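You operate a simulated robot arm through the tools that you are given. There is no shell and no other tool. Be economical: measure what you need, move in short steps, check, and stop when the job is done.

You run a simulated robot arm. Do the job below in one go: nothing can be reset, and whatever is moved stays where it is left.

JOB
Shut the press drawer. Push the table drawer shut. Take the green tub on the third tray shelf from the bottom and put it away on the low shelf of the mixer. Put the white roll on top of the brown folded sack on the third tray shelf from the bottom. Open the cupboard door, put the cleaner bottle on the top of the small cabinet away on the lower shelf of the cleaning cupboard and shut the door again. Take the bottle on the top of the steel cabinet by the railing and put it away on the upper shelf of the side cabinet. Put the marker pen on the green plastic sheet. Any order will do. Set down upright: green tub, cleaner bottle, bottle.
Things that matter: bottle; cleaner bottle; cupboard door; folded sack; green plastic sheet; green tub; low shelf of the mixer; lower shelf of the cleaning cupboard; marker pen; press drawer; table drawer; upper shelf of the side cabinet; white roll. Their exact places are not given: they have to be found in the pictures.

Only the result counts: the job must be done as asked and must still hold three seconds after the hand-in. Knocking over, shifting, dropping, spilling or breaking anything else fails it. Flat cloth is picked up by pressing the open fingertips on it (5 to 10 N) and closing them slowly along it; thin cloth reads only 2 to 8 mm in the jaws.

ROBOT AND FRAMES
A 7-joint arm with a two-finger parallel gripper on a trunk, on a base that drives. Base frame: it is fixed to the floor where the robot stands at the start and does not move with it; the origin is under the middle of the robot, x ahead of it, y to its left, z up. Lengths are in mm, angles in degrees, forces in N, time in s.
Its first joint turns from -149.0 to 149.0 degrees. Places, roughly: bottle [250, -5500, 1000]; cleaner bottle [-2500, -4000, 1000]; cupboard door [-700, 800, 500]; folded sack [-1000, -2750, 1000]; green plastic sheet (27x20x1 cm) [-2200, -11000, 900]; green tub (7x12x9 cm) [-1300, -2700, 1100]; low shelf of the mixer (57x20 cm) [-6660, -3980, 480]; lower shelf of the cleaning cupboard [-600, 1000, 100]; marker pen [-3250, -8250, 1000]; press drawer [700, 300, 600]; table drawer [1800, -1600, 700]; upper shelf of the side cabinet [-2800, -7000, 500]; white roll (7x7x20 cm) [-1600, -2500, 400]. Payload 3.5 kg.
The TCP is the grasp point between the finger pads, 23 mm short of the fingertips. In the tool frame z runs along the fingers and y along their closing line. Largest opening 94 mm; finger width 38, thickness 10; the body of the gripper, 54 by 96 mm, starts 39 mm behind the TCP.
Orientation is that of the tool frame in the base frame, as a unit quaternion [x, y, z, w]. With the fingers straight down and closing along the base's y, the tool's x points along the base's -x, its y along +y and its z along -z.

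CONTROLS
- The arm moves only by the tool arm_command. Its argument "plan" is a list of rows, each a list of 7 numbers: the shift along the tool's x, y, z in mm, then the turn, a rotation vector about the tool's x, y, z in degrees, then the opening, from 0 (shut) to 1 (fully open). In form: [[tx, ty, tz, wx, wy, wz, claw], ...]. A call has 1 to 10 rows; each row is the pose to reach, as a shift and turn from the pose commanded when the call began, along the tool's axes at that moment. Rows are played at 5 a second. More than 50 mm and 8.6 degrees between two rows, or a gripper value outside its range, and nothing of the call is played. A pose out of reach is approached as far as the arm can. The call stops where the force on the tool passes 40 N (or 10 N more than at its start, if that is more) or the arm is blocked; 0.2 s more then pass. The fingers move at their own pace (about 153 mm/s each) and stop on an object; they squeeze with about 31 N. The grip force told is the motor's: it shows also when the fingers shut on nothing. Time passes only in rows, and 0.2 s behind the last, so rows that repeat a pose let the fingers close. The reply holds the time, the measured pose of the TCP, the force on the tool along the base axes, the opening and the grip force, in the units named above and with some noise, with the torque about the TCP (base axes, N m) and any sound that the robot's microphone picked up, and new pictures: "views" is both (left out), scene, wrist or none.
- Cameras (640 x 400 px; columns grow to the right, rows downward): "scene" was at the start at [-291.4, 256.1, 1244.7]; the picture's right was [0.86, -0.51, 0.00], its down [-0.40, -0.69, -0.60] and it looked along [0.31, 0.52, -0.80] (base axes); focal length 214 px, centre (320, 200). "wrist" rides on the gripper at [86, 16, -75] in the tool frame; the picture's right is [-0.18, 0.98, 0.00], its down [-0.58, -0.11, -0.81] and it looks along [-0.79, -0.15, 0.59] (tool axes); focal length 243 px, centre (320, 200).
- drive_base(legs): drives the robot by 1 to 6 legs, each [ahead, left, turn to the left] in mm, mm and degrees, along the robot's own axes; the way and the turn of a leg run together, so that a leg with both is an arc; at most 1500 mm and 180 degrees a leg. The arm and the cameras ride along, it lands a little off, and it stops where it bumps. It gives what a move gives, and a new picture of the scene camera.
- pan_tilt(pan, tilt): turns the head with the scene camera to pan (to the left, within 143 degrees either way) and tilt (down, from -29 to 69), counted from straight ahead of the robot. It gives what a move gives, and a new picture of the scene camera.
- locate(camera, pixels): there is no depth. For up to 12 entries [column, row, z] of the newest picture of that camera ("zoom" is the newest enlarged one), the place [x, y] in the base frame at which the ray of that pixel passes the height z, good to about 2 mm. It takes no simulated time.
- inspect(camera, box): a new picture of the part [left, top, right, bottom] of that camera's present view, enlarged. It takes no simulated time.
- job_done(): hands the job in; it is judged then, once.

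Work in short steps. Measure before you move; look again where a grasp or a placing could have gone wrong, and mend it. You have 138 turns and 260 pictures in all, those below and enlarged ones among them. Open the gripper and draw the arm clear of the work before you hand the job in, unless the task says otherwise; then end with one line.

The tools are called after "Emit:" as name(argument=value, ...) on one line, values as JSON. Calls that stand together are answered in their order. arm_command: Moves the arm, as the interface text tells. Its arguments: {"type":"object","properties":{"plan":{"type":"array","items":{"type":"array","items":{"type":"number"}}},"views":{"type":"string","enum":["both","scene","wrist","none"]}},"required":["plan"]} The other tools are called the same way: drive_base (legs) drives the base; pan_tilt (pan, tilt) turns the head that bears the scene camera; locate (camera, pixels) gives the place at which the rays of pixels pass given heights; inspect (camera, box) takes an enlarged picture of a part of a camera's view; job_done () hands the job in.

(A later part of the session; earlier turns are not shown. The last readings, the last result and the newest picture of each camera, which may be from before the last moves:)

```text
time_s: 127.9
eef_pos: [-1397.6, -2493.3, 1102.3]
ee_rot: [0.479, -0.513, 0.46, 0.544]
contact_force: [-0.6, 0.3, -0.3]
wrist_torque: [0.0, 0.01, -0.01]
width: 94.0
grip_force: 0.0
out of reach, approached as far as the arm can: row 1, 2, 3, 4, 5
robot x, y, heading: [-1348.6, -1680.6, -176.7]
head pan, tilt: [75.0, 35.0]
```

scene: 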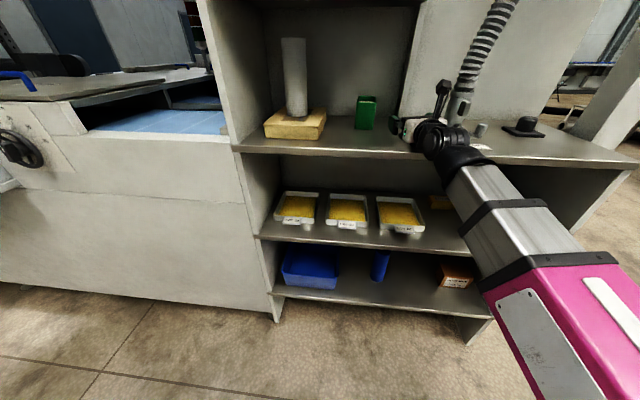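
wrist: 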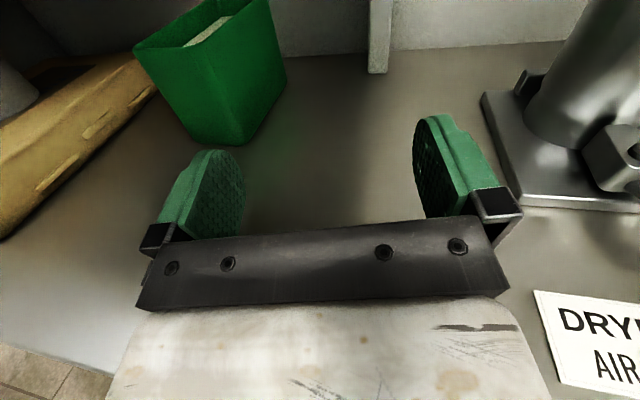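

Camera is on top now and the tool is level, but its heading is limited; I turn the base 9.5° right (after backing away) so the tool points along the shelf depth.

Emit:
drive_base(legs=[[0, -200, 0], [0, 0, -9.5], [-289, 0, 0], [0, 196, 0]])

Emit:
arm_command(plan=[[0, 0, 0, 0, 0, 0, 1]], views="wrist")

```text
time_s: 133.0
eef_pos: [-1277.0, -2500.1, 1102.5]
ee_rot: [0.434, -0.552, 0.412, 0.581]
contact_force: [0.6, -0.5, -0.5]
wrist_torque: [0.04, 0.01, -0.02]
width: 93.8
grip_force: 0.2
robot x, y, heading: [-1090.4, -1707.9, 173.7]
head pan, tilt: [75.0, 35.0]
```

scene: 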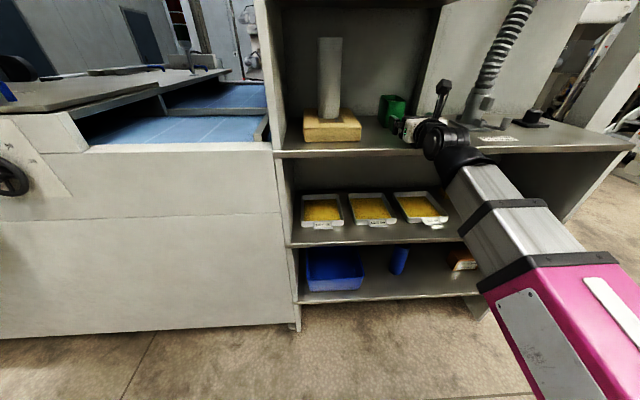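

```text
time_s: 133.4
eef_pos: [-1276.7, -2500.0, 1102.6]
ee_rot: [0.434, -0.552, 0.413, 0.58]
contact_force: [-0.2, 0.2, 0.0]
wrist_torque: [0.05, 0.0, 0.0]
width: 94.1
grip_force: 0.0
robot x, y, heading: [-1090.8, -1707.0, 174.1]
head pan, tilt: [75.0, 35.0]
```

wrist: 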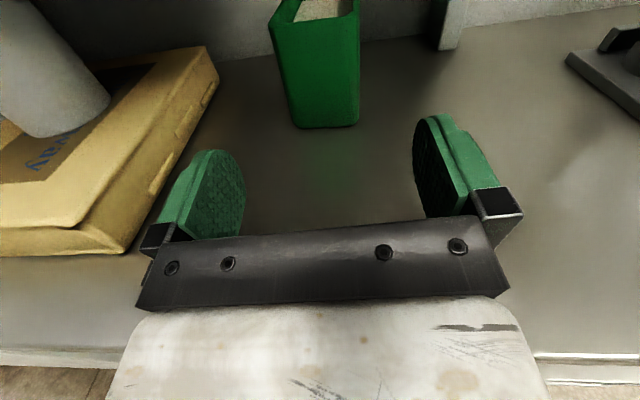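

The tool is centred on the tub (328,125). I advance 142 mm and close.

Emit:
arm_command(plan=[[0, 0, 45, 0, 0, 0, 1], [0, 0, 90, 0, 0, 0, 1], [0, 0, 120, 0, 0, 0, 1], [0, 0, 142, 0, 0, 0, 1], [0, 0, 142, 0, 0, 0, 0], [0, 0, 142, 0, 0, 0, 0], [0, 0, 142, 0, 0, 0, 0]], views="wrist")

```text
time_s: 135.0
eef_pos: [-1317.0, -2635.1, 1104.5]
ee_rot: [0.434, -0.551, 0.413, 0.581]
contact_force: [-0.4, -2.0, 4.4]
wrist_torque: [-0.35, -0.11, -0.04]
width: 61.8
grip_force: 30.6
robot x, y, heading: [-1094.0, -1710.1, 174.1]
head pan, tilt: [75.0, 35.0]
```

wrist: 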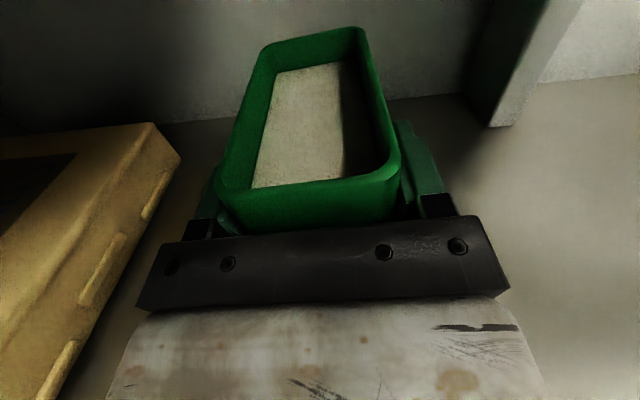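

Tub gripped (62 mm); it holds powder, so I keep it level. Lift 40 mm and draw out slowly.

Emit:
arm_command(plan=[[12, 0, 0, 0, 0, 0, 0], [30, 0, 0, 0, 0, 0, 0], [45, 0, -8, 0, 0, 0, 0], [48, 0, -35, 0, 0, 0, 0], [48, 0, -70, 0, 0, 0, 0], [48, 0, -110, 0, 0, 0, 0], [48, 0, -150, 0, 0, 0, 0], [48, 0, -190, 0, 0, 0, 0], [48, 0, -225, 0, 0, 0, 0], [48, 0, -250, 0, 0, 0, 0]], views="both")

```text
time_s: 137.2
eef_pos: [-1244.3, -2397.7, 1149.0]
ee_rot: [0.438, -0.549, 0.414, 0.579]
contact_force: [-0.1, -0.2, -2.4]
wrist_torque: [0.08, -0.03, -0.03]
width: 61.7
grip_force: 31.0
robot x, y, heading: [-1093.5, -1708.1, 173.6]
head pan, tilt: [75.0, 35.0]
```

scene: 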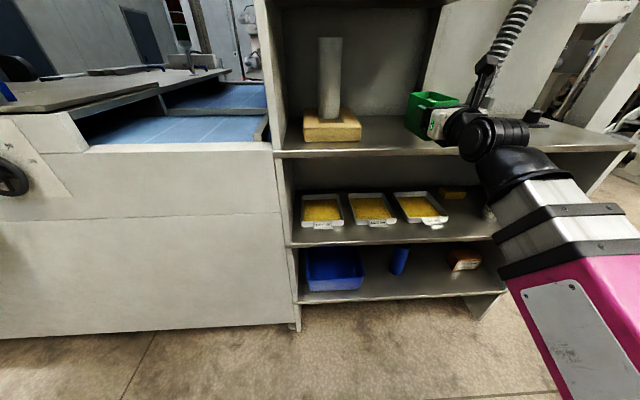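
wrist: 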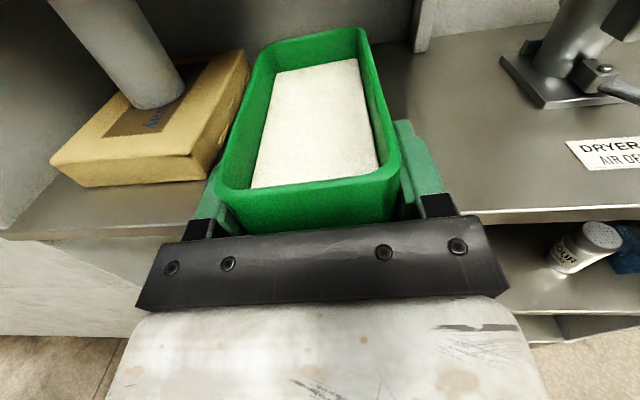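

Tub out cleanly. I back away from the shelf and look toward the mixer (ahead, -x).

Emit:
drive_base(legs=[[0, -450, 0]])

Emit:
pan_tilt(pan=10, tilt=15)

Emit:
locate(camera="scene", pixels=[[320, 200, 0], [320, 300, 0], [100, 250, 0], [540, 250, 0]])

```text
time_s: 139.8
eef_pos: [-1197.3, -1963.9, 1149.6]
ee_rot: [0.438, -0.548, 0.414, 0.58]
contact_force: [0.2, -0.5, -3.4]
wrist_torque: [0.06, -0.05, -0.03]
width: 61.8
grip_force: 30.8
robot x, y, heading: [-1044.8, -1275.8, 174.5]
head pan, tilt: [75.0, 35.0]
```

scene: 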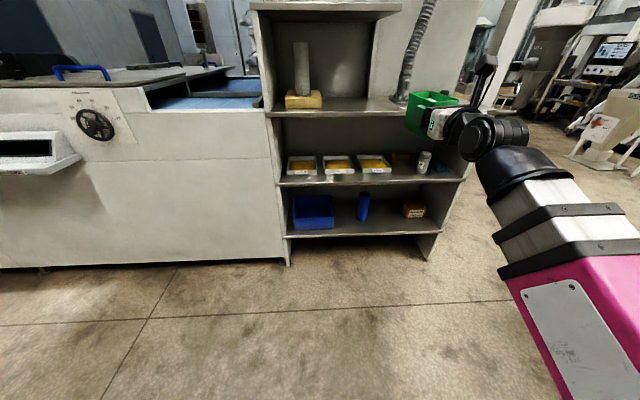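

```text
time_s: 141.2
eef_pos: [-1195.1, -1962.5, 1149.7]
ee_rot: [0.438, -0.549, 0.415, 0.579]
contact_force: [0.0, 0.4, -3.4]
wrist_torque: [0.11, -0.04, -0.01]
width: 61.7
grip_force: 30.8
robot x, y, heading: [-1039.3, -1270.1, 174.2]
head pan, tilt: [10.0, 15.0]
```

scene: 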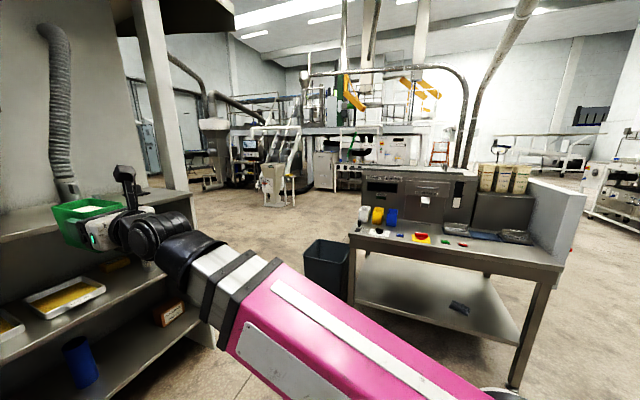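

```text
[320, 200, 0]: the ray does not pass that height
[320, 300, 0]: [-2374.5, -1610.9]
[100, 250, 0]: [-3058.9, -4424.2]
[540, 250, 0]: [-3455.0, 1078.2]
```

I measure the obstacles on the way: bin, table legs, and the machines in the distance.

Emit:
locate(camera="scene", pixels=[[310, 285, 0], [345, 298, 0], [352, 302, 0], [515, 388, 0], [205, 348, 0], [265, 205, 0], [300, 207, 0], [205, 190, 0], [350, 230, 800], [565, 265, 800]])

Emit:
inspect(camera="scene", box=[160, 90, 360, 215])

```text
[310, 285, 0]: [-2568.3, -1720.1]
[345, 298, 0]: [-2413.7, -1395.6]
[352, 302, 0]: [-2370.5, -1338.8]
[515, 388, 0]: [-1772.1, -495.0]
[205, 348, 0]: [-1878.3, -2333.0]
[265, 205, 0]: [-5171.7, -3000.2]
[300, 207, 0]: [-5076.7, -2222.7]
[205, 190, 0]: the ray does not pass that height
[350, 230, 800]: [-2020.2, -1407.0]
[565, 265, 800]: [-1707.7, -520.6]
```

```text
3.20 times, centred on (260, 152) of scene
```

zoom: 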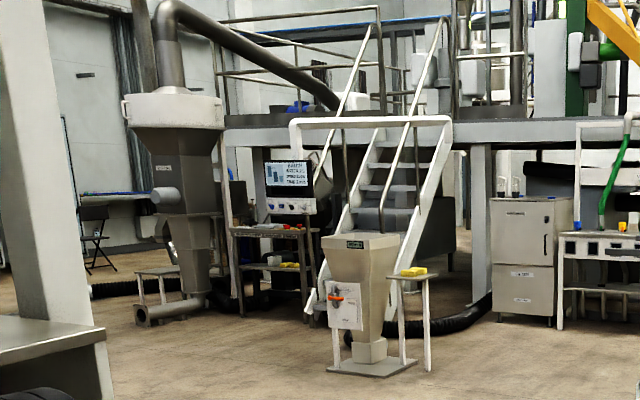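

The mixer bench is in the distance at zoom (275,265). The passage between the shelf end panel and the bin is ~860 mm, so I first swing the arm to the front (tool and arm turning together).

Emit:
arm_command(plan=[[0, 49.3, 0.8, -4, 0, 0, 0], [0, 98.7, -1.8, -8, 0, 0, 0], [0, 147.8, -7.8, -12, 0, 0, 0], [0, 196.3, -17.2, -16, 0, 0, 0], [0, 244, -30, -20, 0, 0, 0], [0, 290.8, -46, -24, 0, 0, 0], [0, 336.4, -65.5, -28, 0, 0, 0], [0, 380.5, -88, -32, 0, 0, 0], [0, 422.9, -113.3, -36, 0, 0, 0], [0, 463.5, -141.8, -40, 0, 0, 0]], views="none")

Emit:
arm_command(plan=[[0, 49.3, 0.8, -4, 0, 0, 0], [0, 98.7, -1.8, -8, 0, 0, 0], [0, 147.8, -7.8, -12, 0, 0, 0], [0, 196.3, -17.2, -16, 0, 0, 0], [0, 244, -30, -20, 0, 0, 0], [0, 290.8, -46, -24, 0, 0, 0], [0, 336.4, -65.5, -28, 0, 0, 0], [0, 380.5, -88, -32, 0, 0, 0], [0, 422.9, -113.3, -36, 0, 0, 0], [0, 463.5, -141.8, -40, 0, 0, 0]], views="both")

```text
time_s: 143.4
eef_pos: [-1610.5, -1692.7, 1172.8]
ee_rot: [0.22, -0.655, 0.206, 0.693]
contact_force: [0.2, 0.5, -2.6]
wrist_torque: [0.04, -0.05, 0.0]
width: 61.4
grip_force: 30.9
out of reach, approached as far as the arm can: row 7, 8, 10
robot x, y, heading: [-1044.4, -1274.0, 174.1]
head pan, tilt: [10.0, 15.0]
```

```text
time_s: 145.6
eef_pos: [-1750.4, -1217.3, 1173.5]
ee_rot: [-0.013, -0.687, -0.019, 0.726]
contact_force: [1.2, 0.3, -2.4]
wrist_torque: [0.0, -0.13, 0.01]
width: 61.7
grip_force: 31.5
out of reach, approached as far as the arm can: row 1, 2, 5, 6, 7, 8, 9, 10
robot x, y, heading: [-1043.6, -1272.3, 174.0]
head pan, tilt: [10.0, 15.0]
```

scene: 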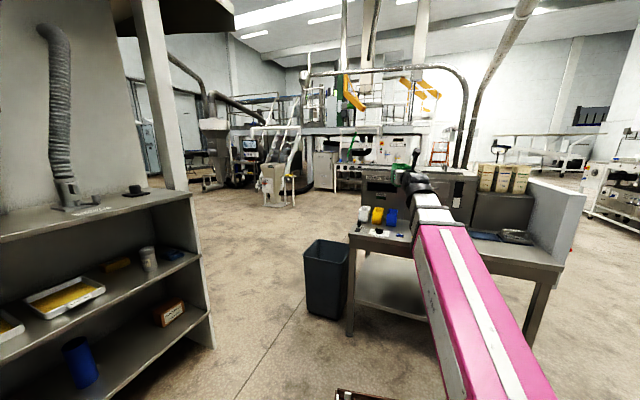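
wrist: 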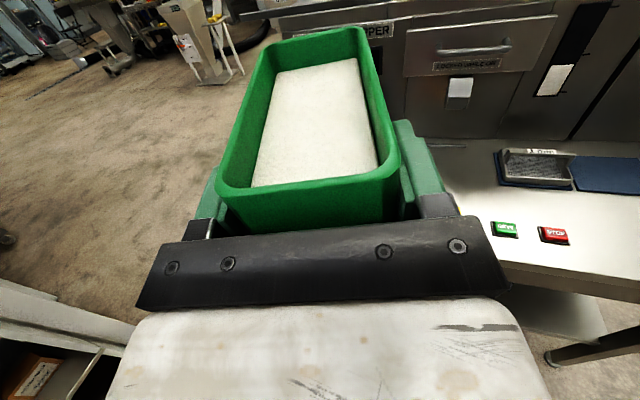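

Arm is forward now. I check the bin and passage precisely.

Emit:
locate(camera="scene", pixels=[[310, 311, 0], [346, 322, 0], [350, 335, 0], [214, 348, 0], [305, 258, 400], [350, 240, 600], [355, 243, 650], [528, 343, 0]])

Emit:
pan_tilt(pan=15, tilt=50)

```text
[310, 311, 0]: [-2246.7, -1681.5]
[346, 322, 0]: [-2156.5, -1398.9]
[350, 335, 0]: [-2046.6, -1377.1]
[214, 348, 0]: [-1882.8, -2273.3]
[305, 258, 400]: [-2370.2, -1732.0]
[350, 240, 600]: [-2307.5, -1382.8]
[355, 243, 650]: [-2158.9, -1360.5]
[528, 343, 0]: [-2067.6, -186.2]
```

```text
time_s: 146.6
eef_pos: [-1751.8, -1219.4, 1171.4]
ee_rot: [-0.014, -0.687, -0.019, 0.726]
contact_force: [-0.8, 0.5, -3.1]
wrist_torque: [0.02, -0.07, 0.0]
width: 61.9
grip_force: 31.2
robot x, y, heading: [-1041.4, -1271.1, 174.1]
head pan, tilt: [15.0, 50.0]
```

scene: 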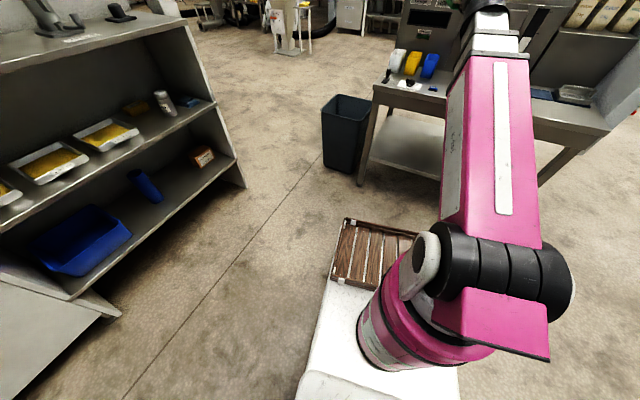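

Emit:
locate(camera="scene", pixels=[[328, 280, 150], [328, 280, 300], [300, 395, 300], [345, 220, 300], [345, 220, 150], [322, 155, 0], [365, 182, 0], [330, 160, 0], [355, 172, 0], [245, 185, 0], [350, 170, 0]])

Emit:
inspect(camera="scene", box=[220, 80, 480, 260])

```text
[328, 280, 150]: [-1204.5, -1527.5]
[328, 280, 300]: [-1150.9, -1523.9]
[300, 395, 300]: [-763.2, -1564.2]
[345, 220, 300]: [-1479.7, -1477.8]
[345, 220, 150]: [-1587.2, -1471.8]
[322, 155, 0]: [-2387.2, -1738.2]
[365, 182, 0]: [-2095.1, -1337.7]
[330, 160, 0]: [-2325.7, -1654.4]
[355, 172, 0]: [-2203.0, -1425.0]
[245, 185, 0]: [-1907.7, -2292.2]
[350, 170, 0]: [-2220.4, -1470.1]
```

```text
2.22 times, centred on (350, 170) of scene
```

zoom: 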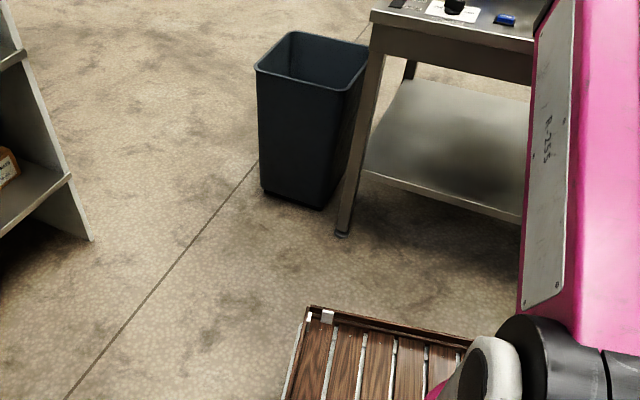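

The gap is ~680 mm against a 510 mm base; the straight line at heading 215° passes the middle. I turn and drive through.

Emit:
drive_base(legs=[[0, 0, 41], [600, 0, 0]])

Emit:
pan_tilt(pan=0, tilt=25)

```text
time_s: 151.9
eef_pos: [-2096.1, -2057.4, 1173.3]
ee_rot: [0.234, -0.646, 0.243, 0.685]
contact_force: [1.0, 0.1, -2.8]
wrist_torque: [0.1, -0.07, 0.0]
width: 61.7
grip_force: 30.3
robot x, y, heading: [-1534.0, -1627.4, -143.8]
head pan, tilt: [15.0, 50.0]
```

scene: 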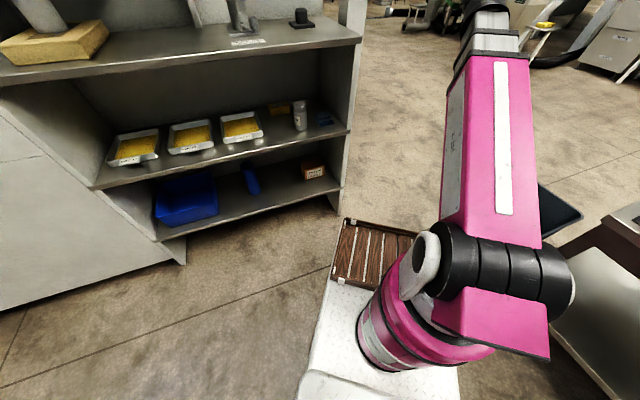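

```text
time_s: 152.8
eef_pos: [-2095.6, -2058.1, 1172.5]
ee_rot: [0.233, -0.647, 0.242, 0.685]
contact_force: [-0.5, 0.2, -3.4]
wrist_torque: [0.06, -0.07, 0.02]
width: 61.6
grip_force: 31.2
robot x, y, heading: [-1532.2, -1625.3, -143.9]
head pan, tilt: [0.0, 25.0]
```

scene: 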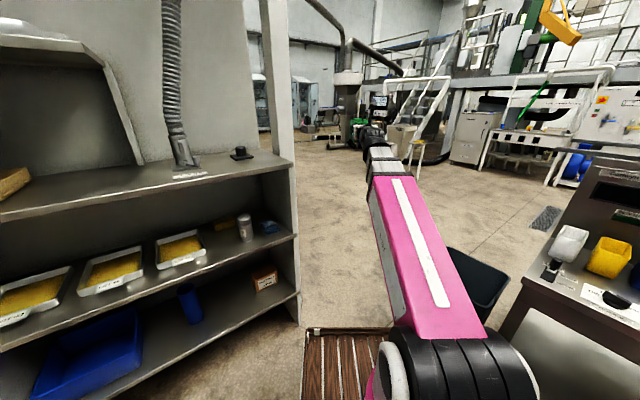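

On line; a slight 25 mm correction to the right, then through.

Emit:
drive_base(legs=[[300, -25, 0], [1000, 0, 0], [1400, 0, 0]])

Emit:
pan_tilt(pan=-5, tilt=15)

Emit:
pan_tilt(pan=50, tilt=15)

```text
time_s: 166.2
eef_pos: [-4276.3, -3621.3, 1172.4]
ee_rot: [0.236, -0.644, 0.245, 0.685]
contact_force: [-0.6, 0.0, -3.6]
wrist_torque: [0.06, -0.06, -0.04]
width: 61.5
grip_force: 31.3
robot x, y, heading: [-3716.3, -3184.1, -143.6]
head pan, tilt: [0.0, 25.0]
```

scene: 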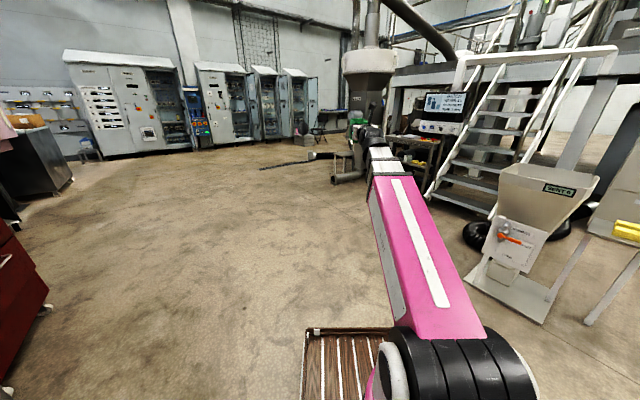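

```text
time_s: 166.9
eef_pos: [-4276.3, -3620.0, 1172.7]
ee_rot: [0.236, -0.645, 0.246, 0.684]
contact_force: [0.0, -0.8, -2.9]
wrist_torque: [0.09, -0.08, 0.02]
width: 61.8
grip_force: 30.6
robot x, y, heading: [-3717.3, -3181.3, -143.5]
head pan, tilt: [-5.0, 15.0]
```

scene: 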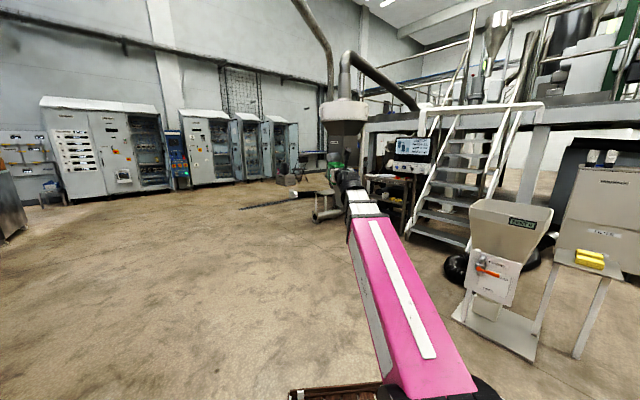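

```text
time_s: 168.1
eef_pos: [-4275.9, -3620.9, 1172.9]
ee_rot: [0.235, -0.645, 0.245, 0.685]
contact_force: [0.1, -0.2, -3.8]
wrist_torque: [0.04, -0.09, 0.0]
width: 61.5
grip_force: 30.5
robot x, y, heading: [-3712.0, -3188.7, -143.6]
head pan, tilt: [50.0, 15.0]
```

scene: 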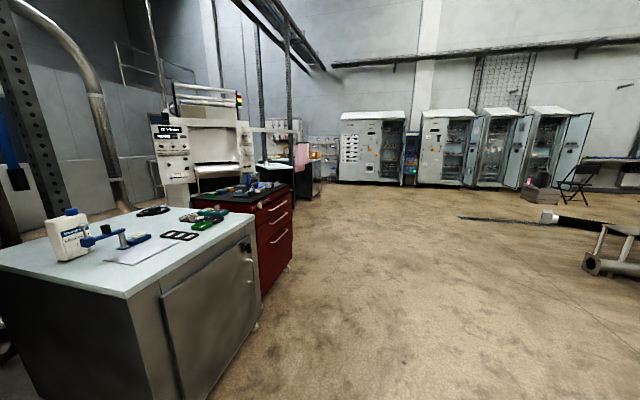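

Through. The cleaner bottle stands on the small steel cabinet (70,235) for later. Now closer to the mixer bench (pan −5: about (390,195)).

Emit:
drive_base(legs=[[1200, -250, 0]])

Emit:
pan_tilt(pan=-25, tilt=20)

Emit:
inspect(camera="scene", box=[200, 100, 400, 260])

```text
time_s: 174.3
eef_pos: [-5387.4, -4137.7, 1172.5]
ee_rot: [0.237, -0.644, 0.247, 0.684]
contact_force: [-0.2, 0.3, -4.2]
wrist_torque: [0.06, -0.07, 0.01]
width: 61.8
grip_force: 31.1
robot x, y, heading: [-4829.6, -3700.1, -143.4]
head pan, tilt: [50.0, 15.0]
```

scene: 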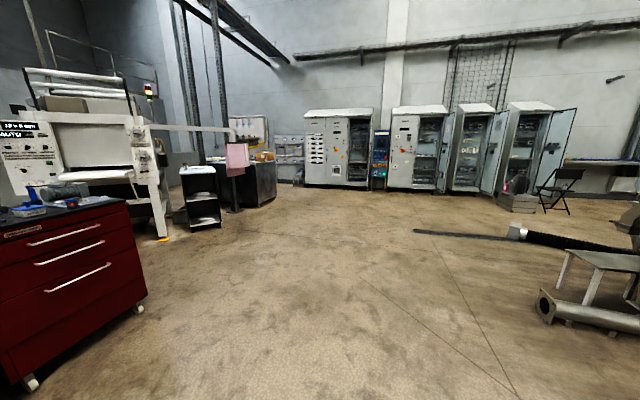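

```text
time_s: 175.8
eef_pos: [-5387.8, -4137.7, 1173.2]
ee_rot: [0.237, -0.644, 0.246, 0.684]
contact_force: [-0.7, 0.5, -2.9]
wrist_torque: [0.05, -0.09, 0.02]
width: 62.0
grip_force: 31.3
robot x, y, heading: [-4831.7, -3696.4, -143.2]
head pan, tilt: [-25.0, 20.0]
```

scene: 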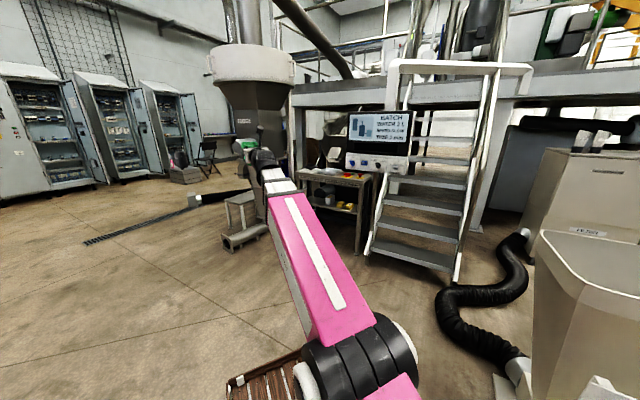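

```text
2.50 times, centred on (300, 180) of scene
```

zoom: 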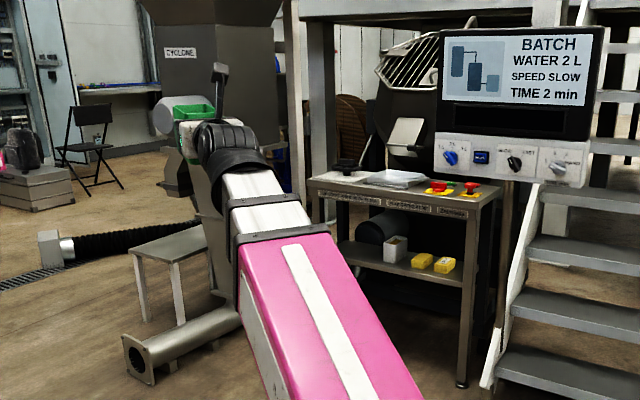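

The bench has a low shelf with a white box and two yellow ones. I measure it.

Emit:
inspect(camera="scene", box=[290, 160, 380, 260])

Emit:
locate(camera="scene", pixels=[[356.8, 254, 0], [307, 204, 480], [358, 213, 480], [307, 204, 450], [358, 213, 450], [296, 173, 800], [368, 184, 800], [296, 173, 850], [368, 184, 850]])

```text
4.00 times, centred on (335, 210) of scene
```

zoom: 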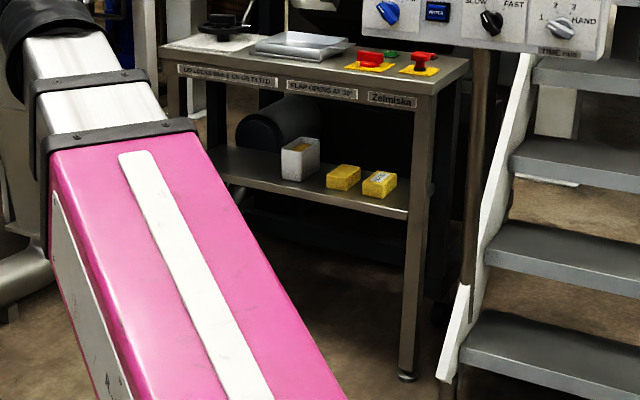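

```text
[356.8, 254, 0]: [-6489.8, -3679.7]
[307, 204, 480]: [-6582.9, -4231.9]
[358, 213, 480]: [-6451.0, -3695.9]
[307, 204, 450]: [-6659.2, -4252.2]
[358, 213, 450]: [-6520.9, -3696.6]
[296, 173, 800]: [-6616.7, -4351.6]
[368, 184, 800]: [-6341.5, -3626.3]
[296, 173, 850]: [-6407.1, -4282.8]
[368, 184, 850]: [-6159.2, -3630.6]
```

Front edge of the low shelf runs (-6583,-4232)–(-6451,-3696), z≈478; approach heading ≈165°. I check the pipe/stool near my path.

Emit:
locate(camera="scene", pixels=[[231, 252, 0], [225, 240, 60], [230, 225, 0], [244, 230, 0], [258, 206, 300], [371, 256, 0]])

Emit:
drive_base(legs=[[0, 0, -50], [350, 380, 0]])

Emit:
pan_tilt(pan=0, tilt=25)

```text
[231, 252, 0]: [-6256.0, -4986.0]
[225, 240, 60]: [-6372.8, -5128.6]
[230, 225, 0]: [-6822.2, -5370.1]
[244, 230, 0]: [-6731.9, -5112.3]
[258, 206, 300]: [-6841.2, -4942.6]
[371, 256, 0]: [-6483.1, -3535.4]
```

```text
time_s: 181.1
eef_pos: [-5952.6, -3837.5, 1172.7]
ee_rot: [-0.057, -0.685, -0.065, 0.724]
contact_force: [0.4, 0.7, -2.8]
wrist_torque: [-0.03, -0.08, -0.03]
width: 61.5
grip_force: 30.4
robot x, y, heading: [-5254.3, -3981.8, 167.1]
head pan, tilt: [-25.0, 20.0]
```

scene: 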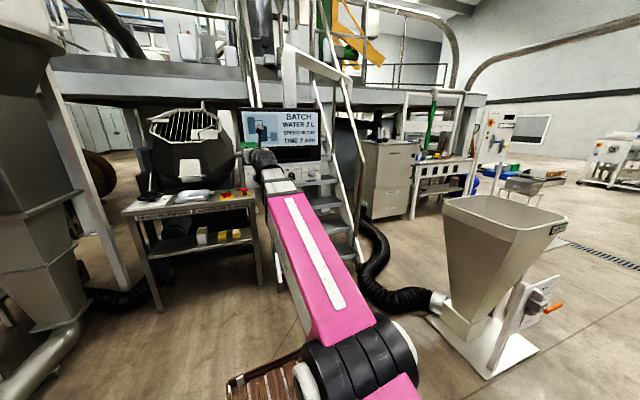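

```text
time_s: 181.9
eef_pos: [-5952.4, -3837.2, 1172.1]
ee_rot: [-0.057, -0.684, -0.065, 0.724]
contact_force: [-0.2, 0.0, -3.4]
wrist_torque: [-0.03, -0.11, -0.01]
width: 61.6
grip_force: 30.8
robot x, y, heading: [-5253.8, -3981.1, 166.7]
head pan, tilt: [0.0, 25.0]
```

scene: 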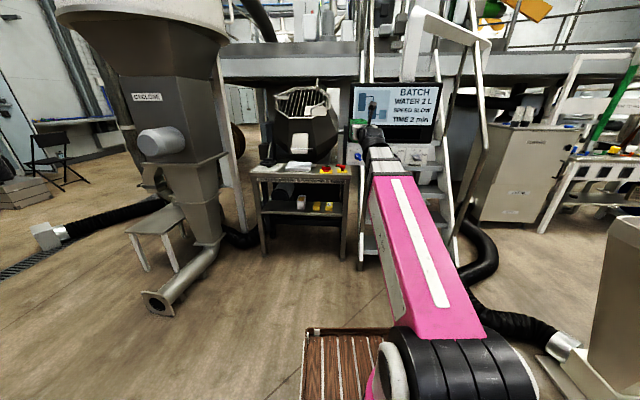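

A frontal view of the bench; I enlarge it and measure the free space.

Emit:
inspect(camera="scene", box=[240, 150, 370, 270])

Emit:
locate(camera="zoom", pixels=[[250, 248, 478], [465, 262, 478], [345, 245, 478], [370, 247, 478], [280, 235, 478], [300, 220, 478]])

```text
3.33 times, centred on (305, 210) of scene
```

zoom: 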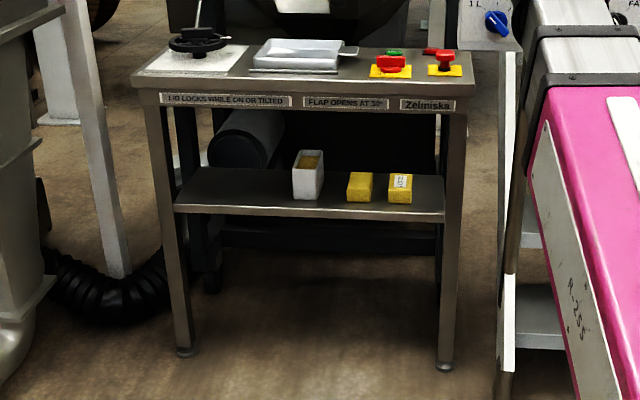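

```text
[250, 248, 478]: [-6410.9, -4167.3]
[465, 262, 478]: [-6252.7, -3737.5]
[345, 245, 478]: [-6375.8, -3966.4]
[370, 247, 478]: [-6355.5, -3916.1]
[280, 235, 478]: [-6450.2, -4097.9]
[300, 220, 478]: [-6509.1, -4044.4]
```

Emit:
locate(camera="zoom", pixels=[[177, 207, 478], [443, 216, 478], [238, 209, 478], [190, 170, 478], [445, 178, 478], [297, 199, 478], [293, 199, 478], [185, 352, 0], [445, 368, 0], [238, 209, 450], [238, 209, 500]])

```text
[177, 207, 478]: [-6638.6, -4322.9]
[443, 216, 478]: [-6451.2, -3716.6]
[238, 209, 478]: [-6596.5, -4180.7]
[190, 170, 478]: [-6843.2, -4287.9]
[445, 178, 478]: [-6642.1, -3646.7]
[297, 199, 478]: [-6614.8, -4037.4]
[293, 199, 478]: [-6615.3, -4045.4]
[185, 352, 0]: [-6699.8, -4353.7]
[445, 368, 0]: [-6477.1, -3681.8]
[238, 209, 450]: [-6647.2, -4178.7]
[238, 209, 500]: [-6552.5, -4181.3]
```

Free space on the shelf is left of the white box; I'll set the tub at front-edge point (-6594,-4177). I turn slightly, drive into place and lower the tub in front of the bench.

Emit:
drive_base(legs=[[0, 0, -6.4], [0, 608, 0], [266, 0, 0]])

Emit:
arm_command(plan=[[-40, 0, 0, 0, -0.3, 0, 0], [-85, 0, -3, 0, -0.6, 0, 0], [-132, 0, -6, 0, -0.9, 0, 0], [-180, 0, -9, 0, -1.2, 0, 0], [-228, 0, -11, 0, -1.5, 0, 0], [-276, 0, -14, 0, -1.8, 0, 0], [-324, 0, -17, 0, -2.1, 0, 0], [-370, 0, -20, 0, -2.4, 0, 0], [-415, 0, -23, 0, -2.6, 0, 0]], views="none")

```text
time_s: 187.5
eef_pos: [-6389.0, -4268.0, 1174.8]
ee_rot: [-0.093, -0.68, -0.104, 0.72]
contact_force: [0.7, 0.7, -3.4]
wrist_torque: [-0.04, -0.11, -0.01]
width: 61.5
grip_force: 30.9
robot x, y, heading: [-5715.3, -4485.7, 160.5]
head pan, tilt: [0.0, 25.0]
```

scene: 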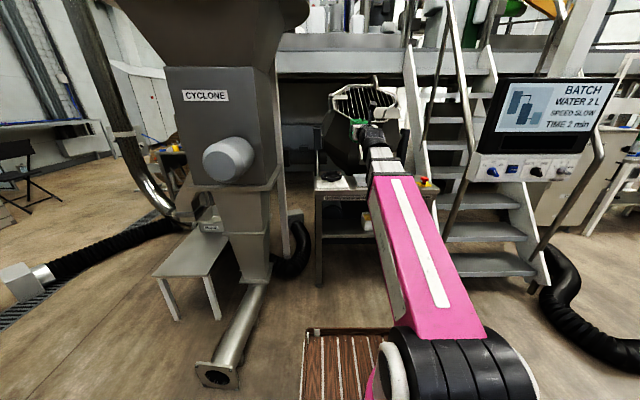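

```text
time_s: 189.5
eef_pos: [-6385.6, -4255.9, 758.0]
ee_rot: [-0.092, -0.698, -0.098, 0.703]
contact_force: [0.7, 0.8, -3.6]
wrist_torque: [-0.02, -0.09, 0.0]
width: 61.7
grip_force: 31.5
out of reach, approached as far as the arm can: row 9
robot x, y, heading: [-5714.4, -4485.0, 160.5]
head pan, tilt: [0.0, 25.0]
```

Level now. I lower another 200 mm and check with the wrist camera.

Emit:
arm_command(plan=[[-45, 4, 0, 0, 0, 0, 0], [-90, 8, 0, 0, 0, 0, 0], [-135, 14, 0, 0, 0, 0, 0], [-175, 18, 0, 0, 0, 0, 0], [-203, 22, 0, 0, 0, 0, 0]], views="both")

```text
time_s: 190.7
eef_pos: [-6378.6, -4219.0, 561.0]
ee_rot: [-0.09, -0.699, -0.094, 0.703]
contact_force: [0.3, 0.3, -4.5]
wrist_torque: [-0.03, -0.09, 0.01]
width: 61.9
grip_force: 30.3
out of reach, approached as far as the arm can: row 1, 2, 3, 4, 5
robot x, y, heading: [-5713.2, -4488.0, 160.8]
head pan, tilt: [0.0, 25.0]
```

scene: 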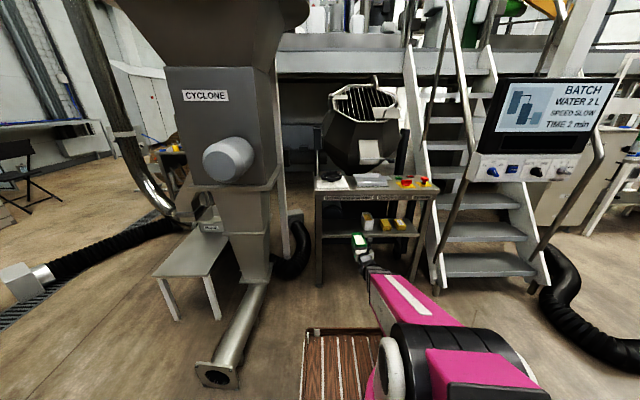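
wrist: 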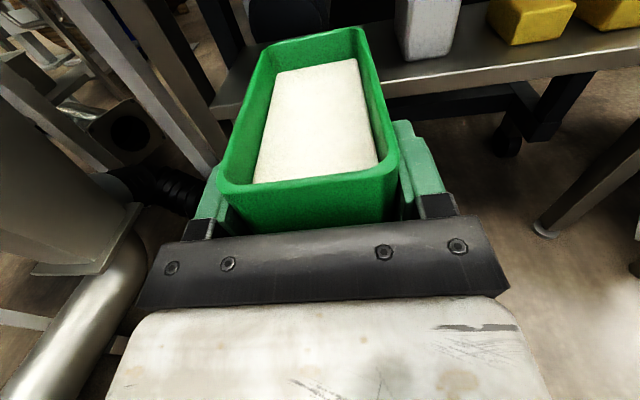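

Emit:
locate(camera="wrist", pixels=[[408, 60, 478], [390, 85, 478], [600, 55, 478], [218, 108, 478], [212, 150, 478], [395, 5, 560]])

Emit:
inspect(camera="wrist", box=[180, 0, 500, 200])

```text
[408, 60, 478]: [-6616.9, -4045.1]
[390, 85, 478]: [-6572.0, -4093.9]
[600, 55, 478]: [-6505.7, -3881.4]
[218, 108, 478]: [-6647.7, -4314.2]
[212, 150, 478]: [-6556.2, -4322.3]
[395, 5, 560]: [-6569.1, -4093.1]
```

```text
2.00 times, centred on (340, 100) of wrist
```

zoom: 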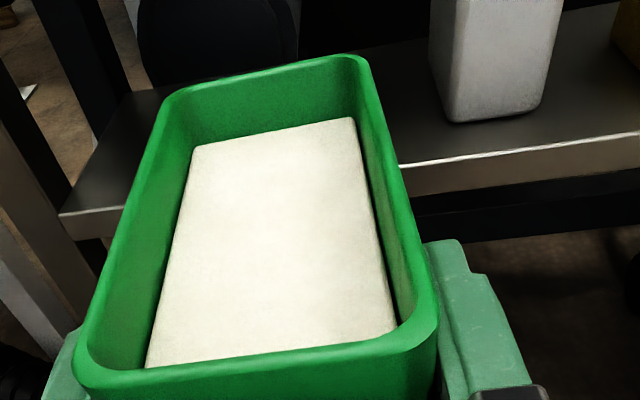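

Both cameras agree (edge through (-6598,-4177), z 478). I move in 263 mm above the shelf.

Emit:
arm_command(plan=[[0, -3, 40, 0, 0, 0, 0], [0, -6, 80, 0, 0, 0, 0], [0, -9, 120, 0, 0, 0, 0], [0, -11, 160, 0, 0, 0, 0], [0, -13, 200, 0, 0, 0, 0], [0, -13, 235, 0, 0, 0, 0], [0, -13, 263, 0, 0, 0, 0]], views="both")

```text
time_s: 192.3
eef_pos: [-6631.8, -4148.8, 566.0]
ee_rot: [-0.088, -0.699, -0.094, 0.703]
contact_force: [0.2, 0.4, -3.5]
wrist_torque: [-0.04, -0.11, 0.03]
width: 61.6
grip_force: 31.1
out of reach, approached as far as the arm can: row 1, 2, 3, 4, 5, 6, 7
robot x, y, heading: [-5711.1, -4486.3, 160.7]
head pan, tilt: [0.0, 25.0]
```

scene: 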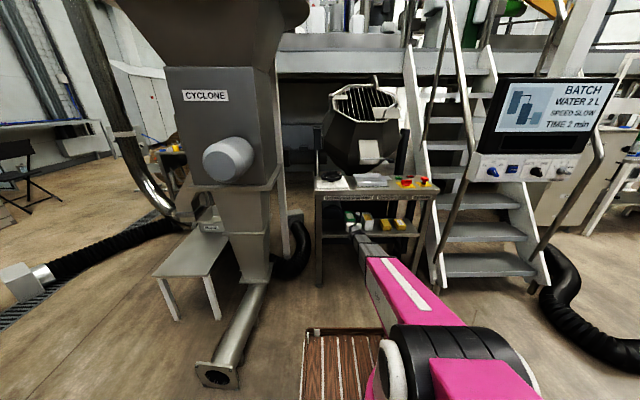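
wrist: 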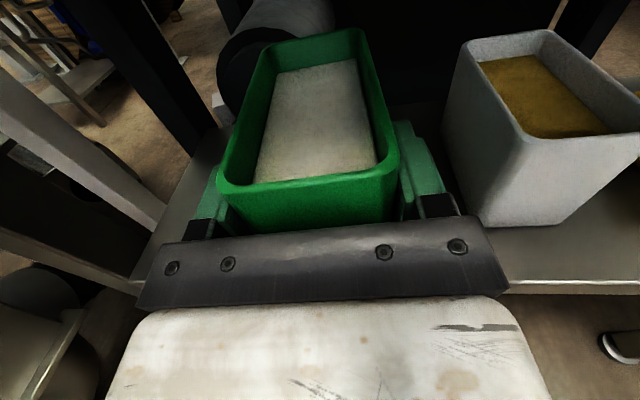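

Positioned well. I lower toward the shelf.

Emit:
arm_command(plan=[[-12, 0, 0, 0, 0, 0, 0], [-22, 0, 0, 0, 0, 0, 0], [-28, 0, 0, 0, 0, 0, 0], [-31, 0, 0, 0, 0, 0, 0], [-33, 0, 0, 0, 0, 0, 0]], views="none")

```text
time_s: 193.5
eef_pos: [-6629.3, -4138.8, 534.7]
ee_rot: [-0.09, -0.699, -0.096, 0.703]
contact_force: [0.1, -0.5, -3.0]
wrist_torque: [-0.02, -0.1, 0.02]
width: 61.6
grip_force: 31.2
out of reach, approached as far as the arm can: row 1, 2, 3, 4, 5
robot x, y, heading: [-5715.6, -4484.2, 160.4]
head pan, tilt: [0.0, 25.0]
```

Emit:
arm_command(plan=[[-2, 0, 0, 0, 0, 0, 0], [-4, 0, 0, 0, 0, 0, 0], [-6, 0, 0, 0, 0, 0, 0]], views="wrist")

```text
time_s: 194.3
eef_pos: [-6628.1, -4131.9, 531.3]
ee_rot: [-0.091, -0.698, -0.097, 0.704]
contact_force: [-0.9, 0.3, -3.3]
wrist_torque: [-0.05, -0.08, 0.02]
width: 61.5
grip_force: 31.2
out of reach, approached as far as the arm can: row 2, 3
robot x, y, heading: [-5710.6, -4486.5, 160.8]
head pan, tilt: [0.0, 25.0]
```

wrist: 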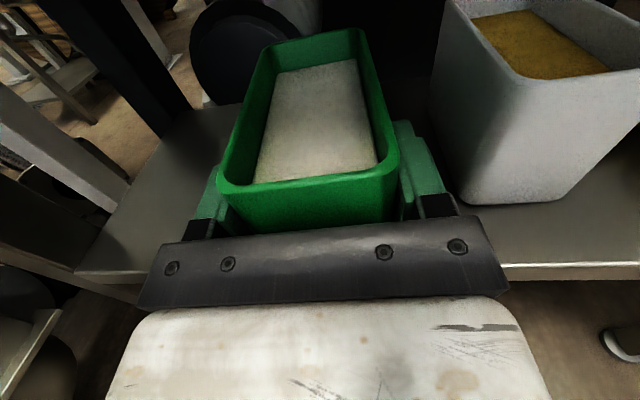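

Still just above the shelf and pushed sideways by a joint limit; I yaw the tool 3° left to relieve it and continue lowering.

Emit:
arm_command(plan=[[0, -2, 0, 1.5, 0, 0, 0], [0, -5, 0, 3, 0, 0, 0], [-2, -5, 0, 3, 0, 0, 0], [-4, -5, 0, 3, 0, 0, 0], [-6, -5, 0, 3, 0, 0, 0]], views="none")

```text
time_s: 195.5
eef_pos: [-6630.0, -4137.1, 525.4]
ee_rot: [-0.076, -0.699, -0.082, 0.706]
contact_force: [0.5, -0.2, -2.6]
wrist_torque: [-0.02, -0.08, 0.0]
width: 61.7
grip_force: 30.7
robot x, y, heading: [-5714.4, -4483.9, 160.5]
head pan, tilt: [0.0, 25.0]
```

Emit:
arm_command(plan=[[-2, 0, 0, 0, 0, 0, 0], [-4, 0, 0, 0, 0, 0, 0], [-6, 0, 0, 0, 0, 0, 0], [-8, 0, 0, 0, 0, 0, 0]], views="none")

Emit:
inspect(camera="scene", box=[310, 170, 440, 270])

```text
time_s: 196.5
eef_pos: [-6628.6, -4137.1, 518.0]
ee_rot: [-0.077, -0.698, -0.082, 0.707]
contact_force: [0.5, -1.3, 23.7]
wrist_torque: [-0.81, 0.11, 0.15]
width: 61.9
grip_force: 30.6
robot x, y, heading: [-5710.5, -4486.7, 160.4]
head pan, tilt: [0.0, 25.0]
```

```text
4.00 times, centred on (375, 220) of scene
```

zoom: 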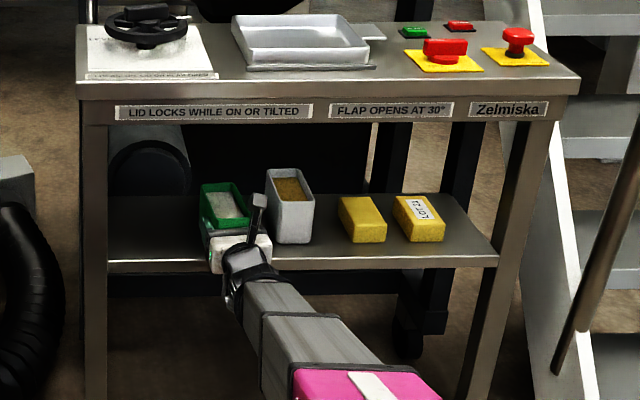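

On the shelf (24 N). Ease, open, withdraw by arm and base.

Emit:
arm_command(plan=[[1.5, 0, 0, 0, 0, 0, 0], [1.5, 0, 0, 0, 0, 0, 0.85], [1.5, 0, 0, 0, 0, 0, 1], [1.5, 0, 0, 0, 0, 0, 1], [1.5, 0, -25, 0, 0, 0, 1], [1.5, 0, -60, 0, 0, 0, 1], [1.5, 0, -100, 0, 0, 0, 1]], views="wrist")

Emit:
drive_base(legs=[[-300, 0, 0]])

Emit:
inspect(camera="scene", box=[300, 130, 430, 230])

```text
time_s: 198.1
eef_pos: [-6533.1, -4159.8, 519.9]
ee_rot: [-0.077, -0.699, -0.084, 0.706]
contact_force: [0.3, -0.9, -0.5]
wrist_torque: [0.01, 0.0, 0.01]
width: 94.0
grip_force: 0.1
robot x, y, heading: [-5715.7, -4481.9, 160.8]
head pan, tilt: [0.0, 25.0]
```

wrist: 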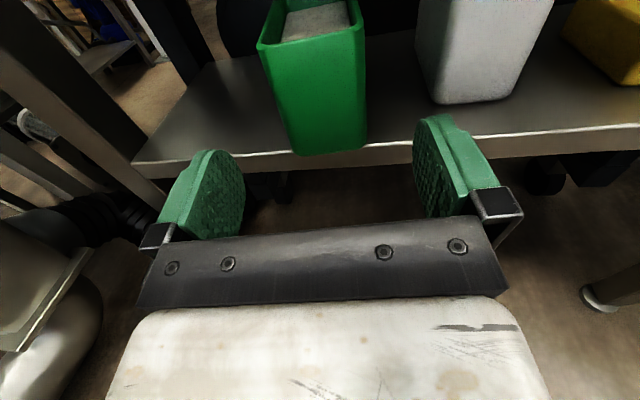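

```text
time_s: 200.1
eef_pos: [-6255.6, -4258.6, 519.2]
ee_rot: [-0.077, -0.698, -0.084, 0.707]
contact_force: [0.1, 0.1, -0.9]
wrist_torque: [-0.03, -0.01, -0.01]
width: 94.3
grip_force: 0.0
robot x, y, heading: [-5434.3, -4584.1, 160.7]
head pan, tilt: [0.0, 25.0]
```

scene: 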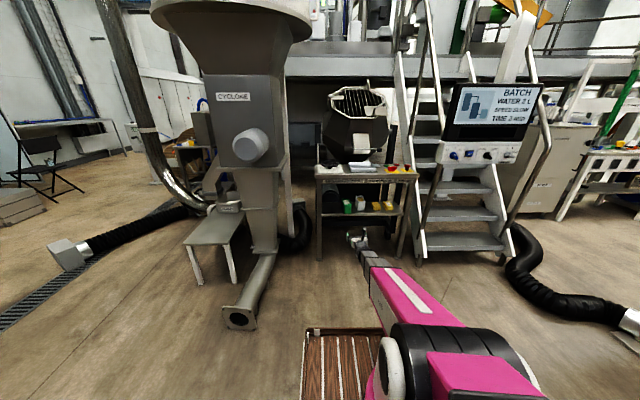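

```text
4.00 times, centred on (365, 180) of scene
```

zoom: 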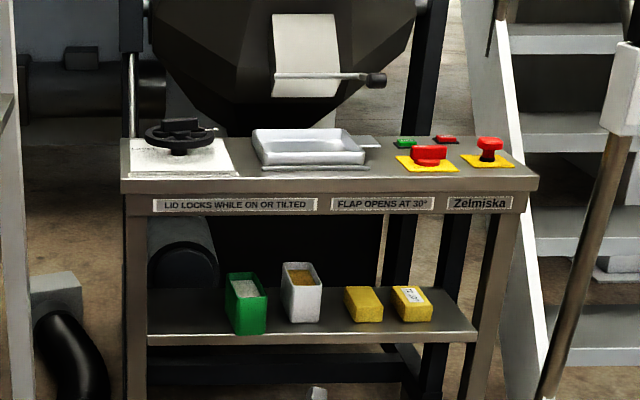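

I check closely whether the tub's front is fully on the shelf.

Emit:
inspect(camera="scene", box=[335, 190, 375, 220])

Emit:
arm_command(plan=[[0, 0, 0, 0, 0, 0, 1]], views="wrist")

Emit:
inspect(camera="wrist", box=[220, 0, 460, 120])

```text
13.33 times, centred on (355, 205) of scene
```

zoom: 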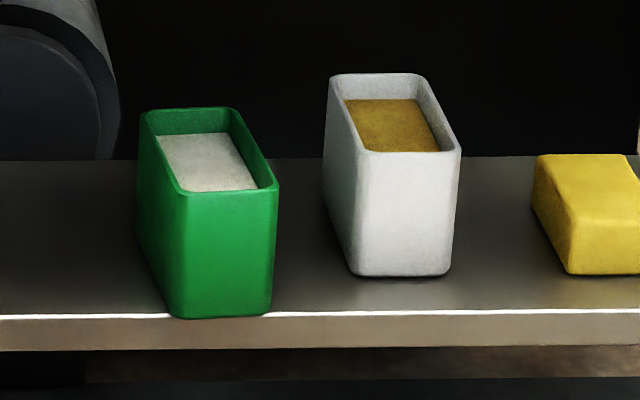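

```text
time_s: 200.5
eef_pos: [-6256.0, -4257.9, 517.9]
ee_rot: [-0.077, -0.698, -0.083, 0.707]
contact_force: [0.6, 0.7, 0.7]
wrist_torque: [-0.01, -0.02, 0.03]
width: 94.1
grip_force: 0.1
robot x, y, heading: [-5435.6, -4580.0, 161.0]
head pan, tilt: [0.0, 25.0]
```

wrist: 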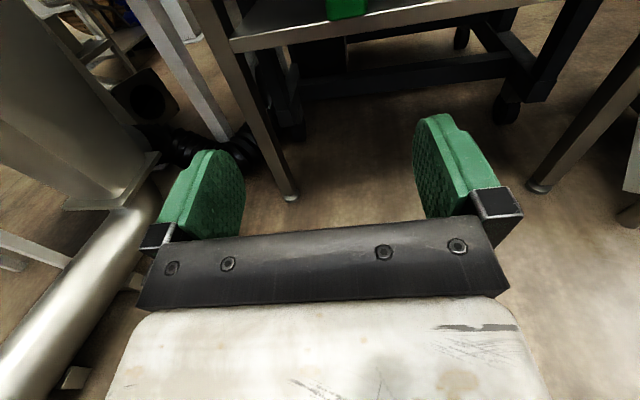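

```text
2.67 times, centred on (340, 60) of wrist
```

zoom: 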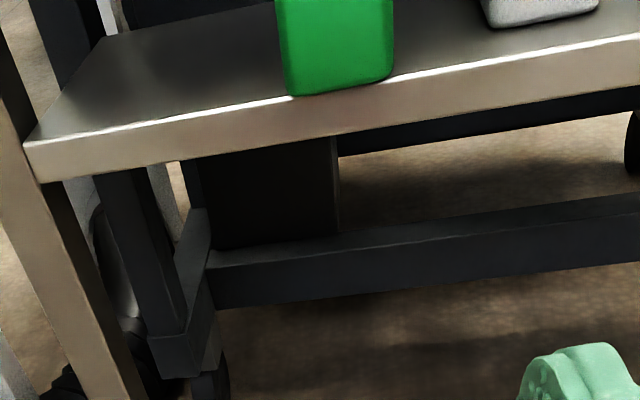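

The tub's front is just at the edge. I'll nudge it ~35 mm inward with closed fingers along the same line.

Emit:
drive_base(legs=[[280, 0, 0]])

Emit:
arm_command(plan=[[-10, 0, 0, 0, 0, 0, 0], [-10, 0, 0, 0, 0, 0, 0], [-10, 0, 0, 0, 0, 0, 0]], views="wrist")

```text
time_s: 202.4
eef_pos: [-6515.9, -4170.7, 518.4]
ee_rot: [-0.075, -0.699, -0.081, 0.707]
contact_force: [0.0, 0.6, -0.4]
wrist_torque: [-0.01, -0.01, 0.02]
width: 94.1
grip_force: 0.2
robot x, y, heading: [-5694.7, -4495.7, 161.2]
head pan, tilt: [0.0, 25.0]
```

scene: 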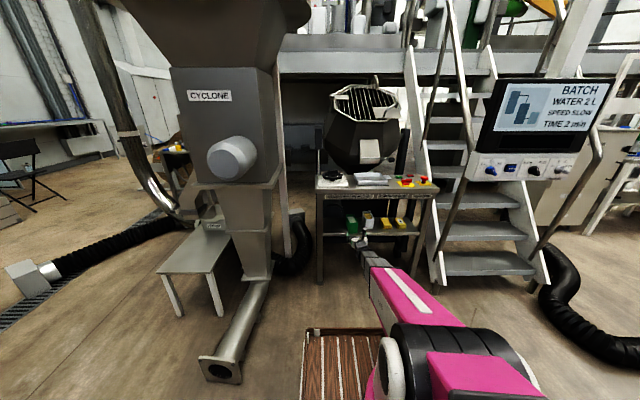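

```text
time_s: 203.2
eef_pos: [-6516.5, -4171.8, 509.9]
ee_rot: [-0.075, -0.699, -0.081, 0.706]
contact_force: [0.4, 0.0, -0.5]
wrist_torque: [0.0, -0.01, -0.02]
width: 0.0
grip_force: 31.5
robot x, y, heading: [-5694.6, -4493.7, 161.3]
head pan, tilt: [0.0, 25.0]
```

wrist: 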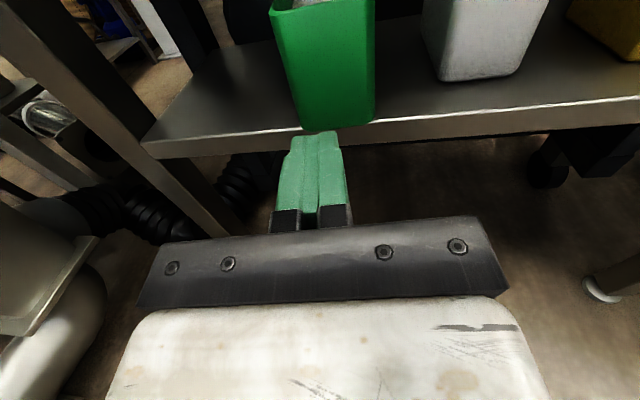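

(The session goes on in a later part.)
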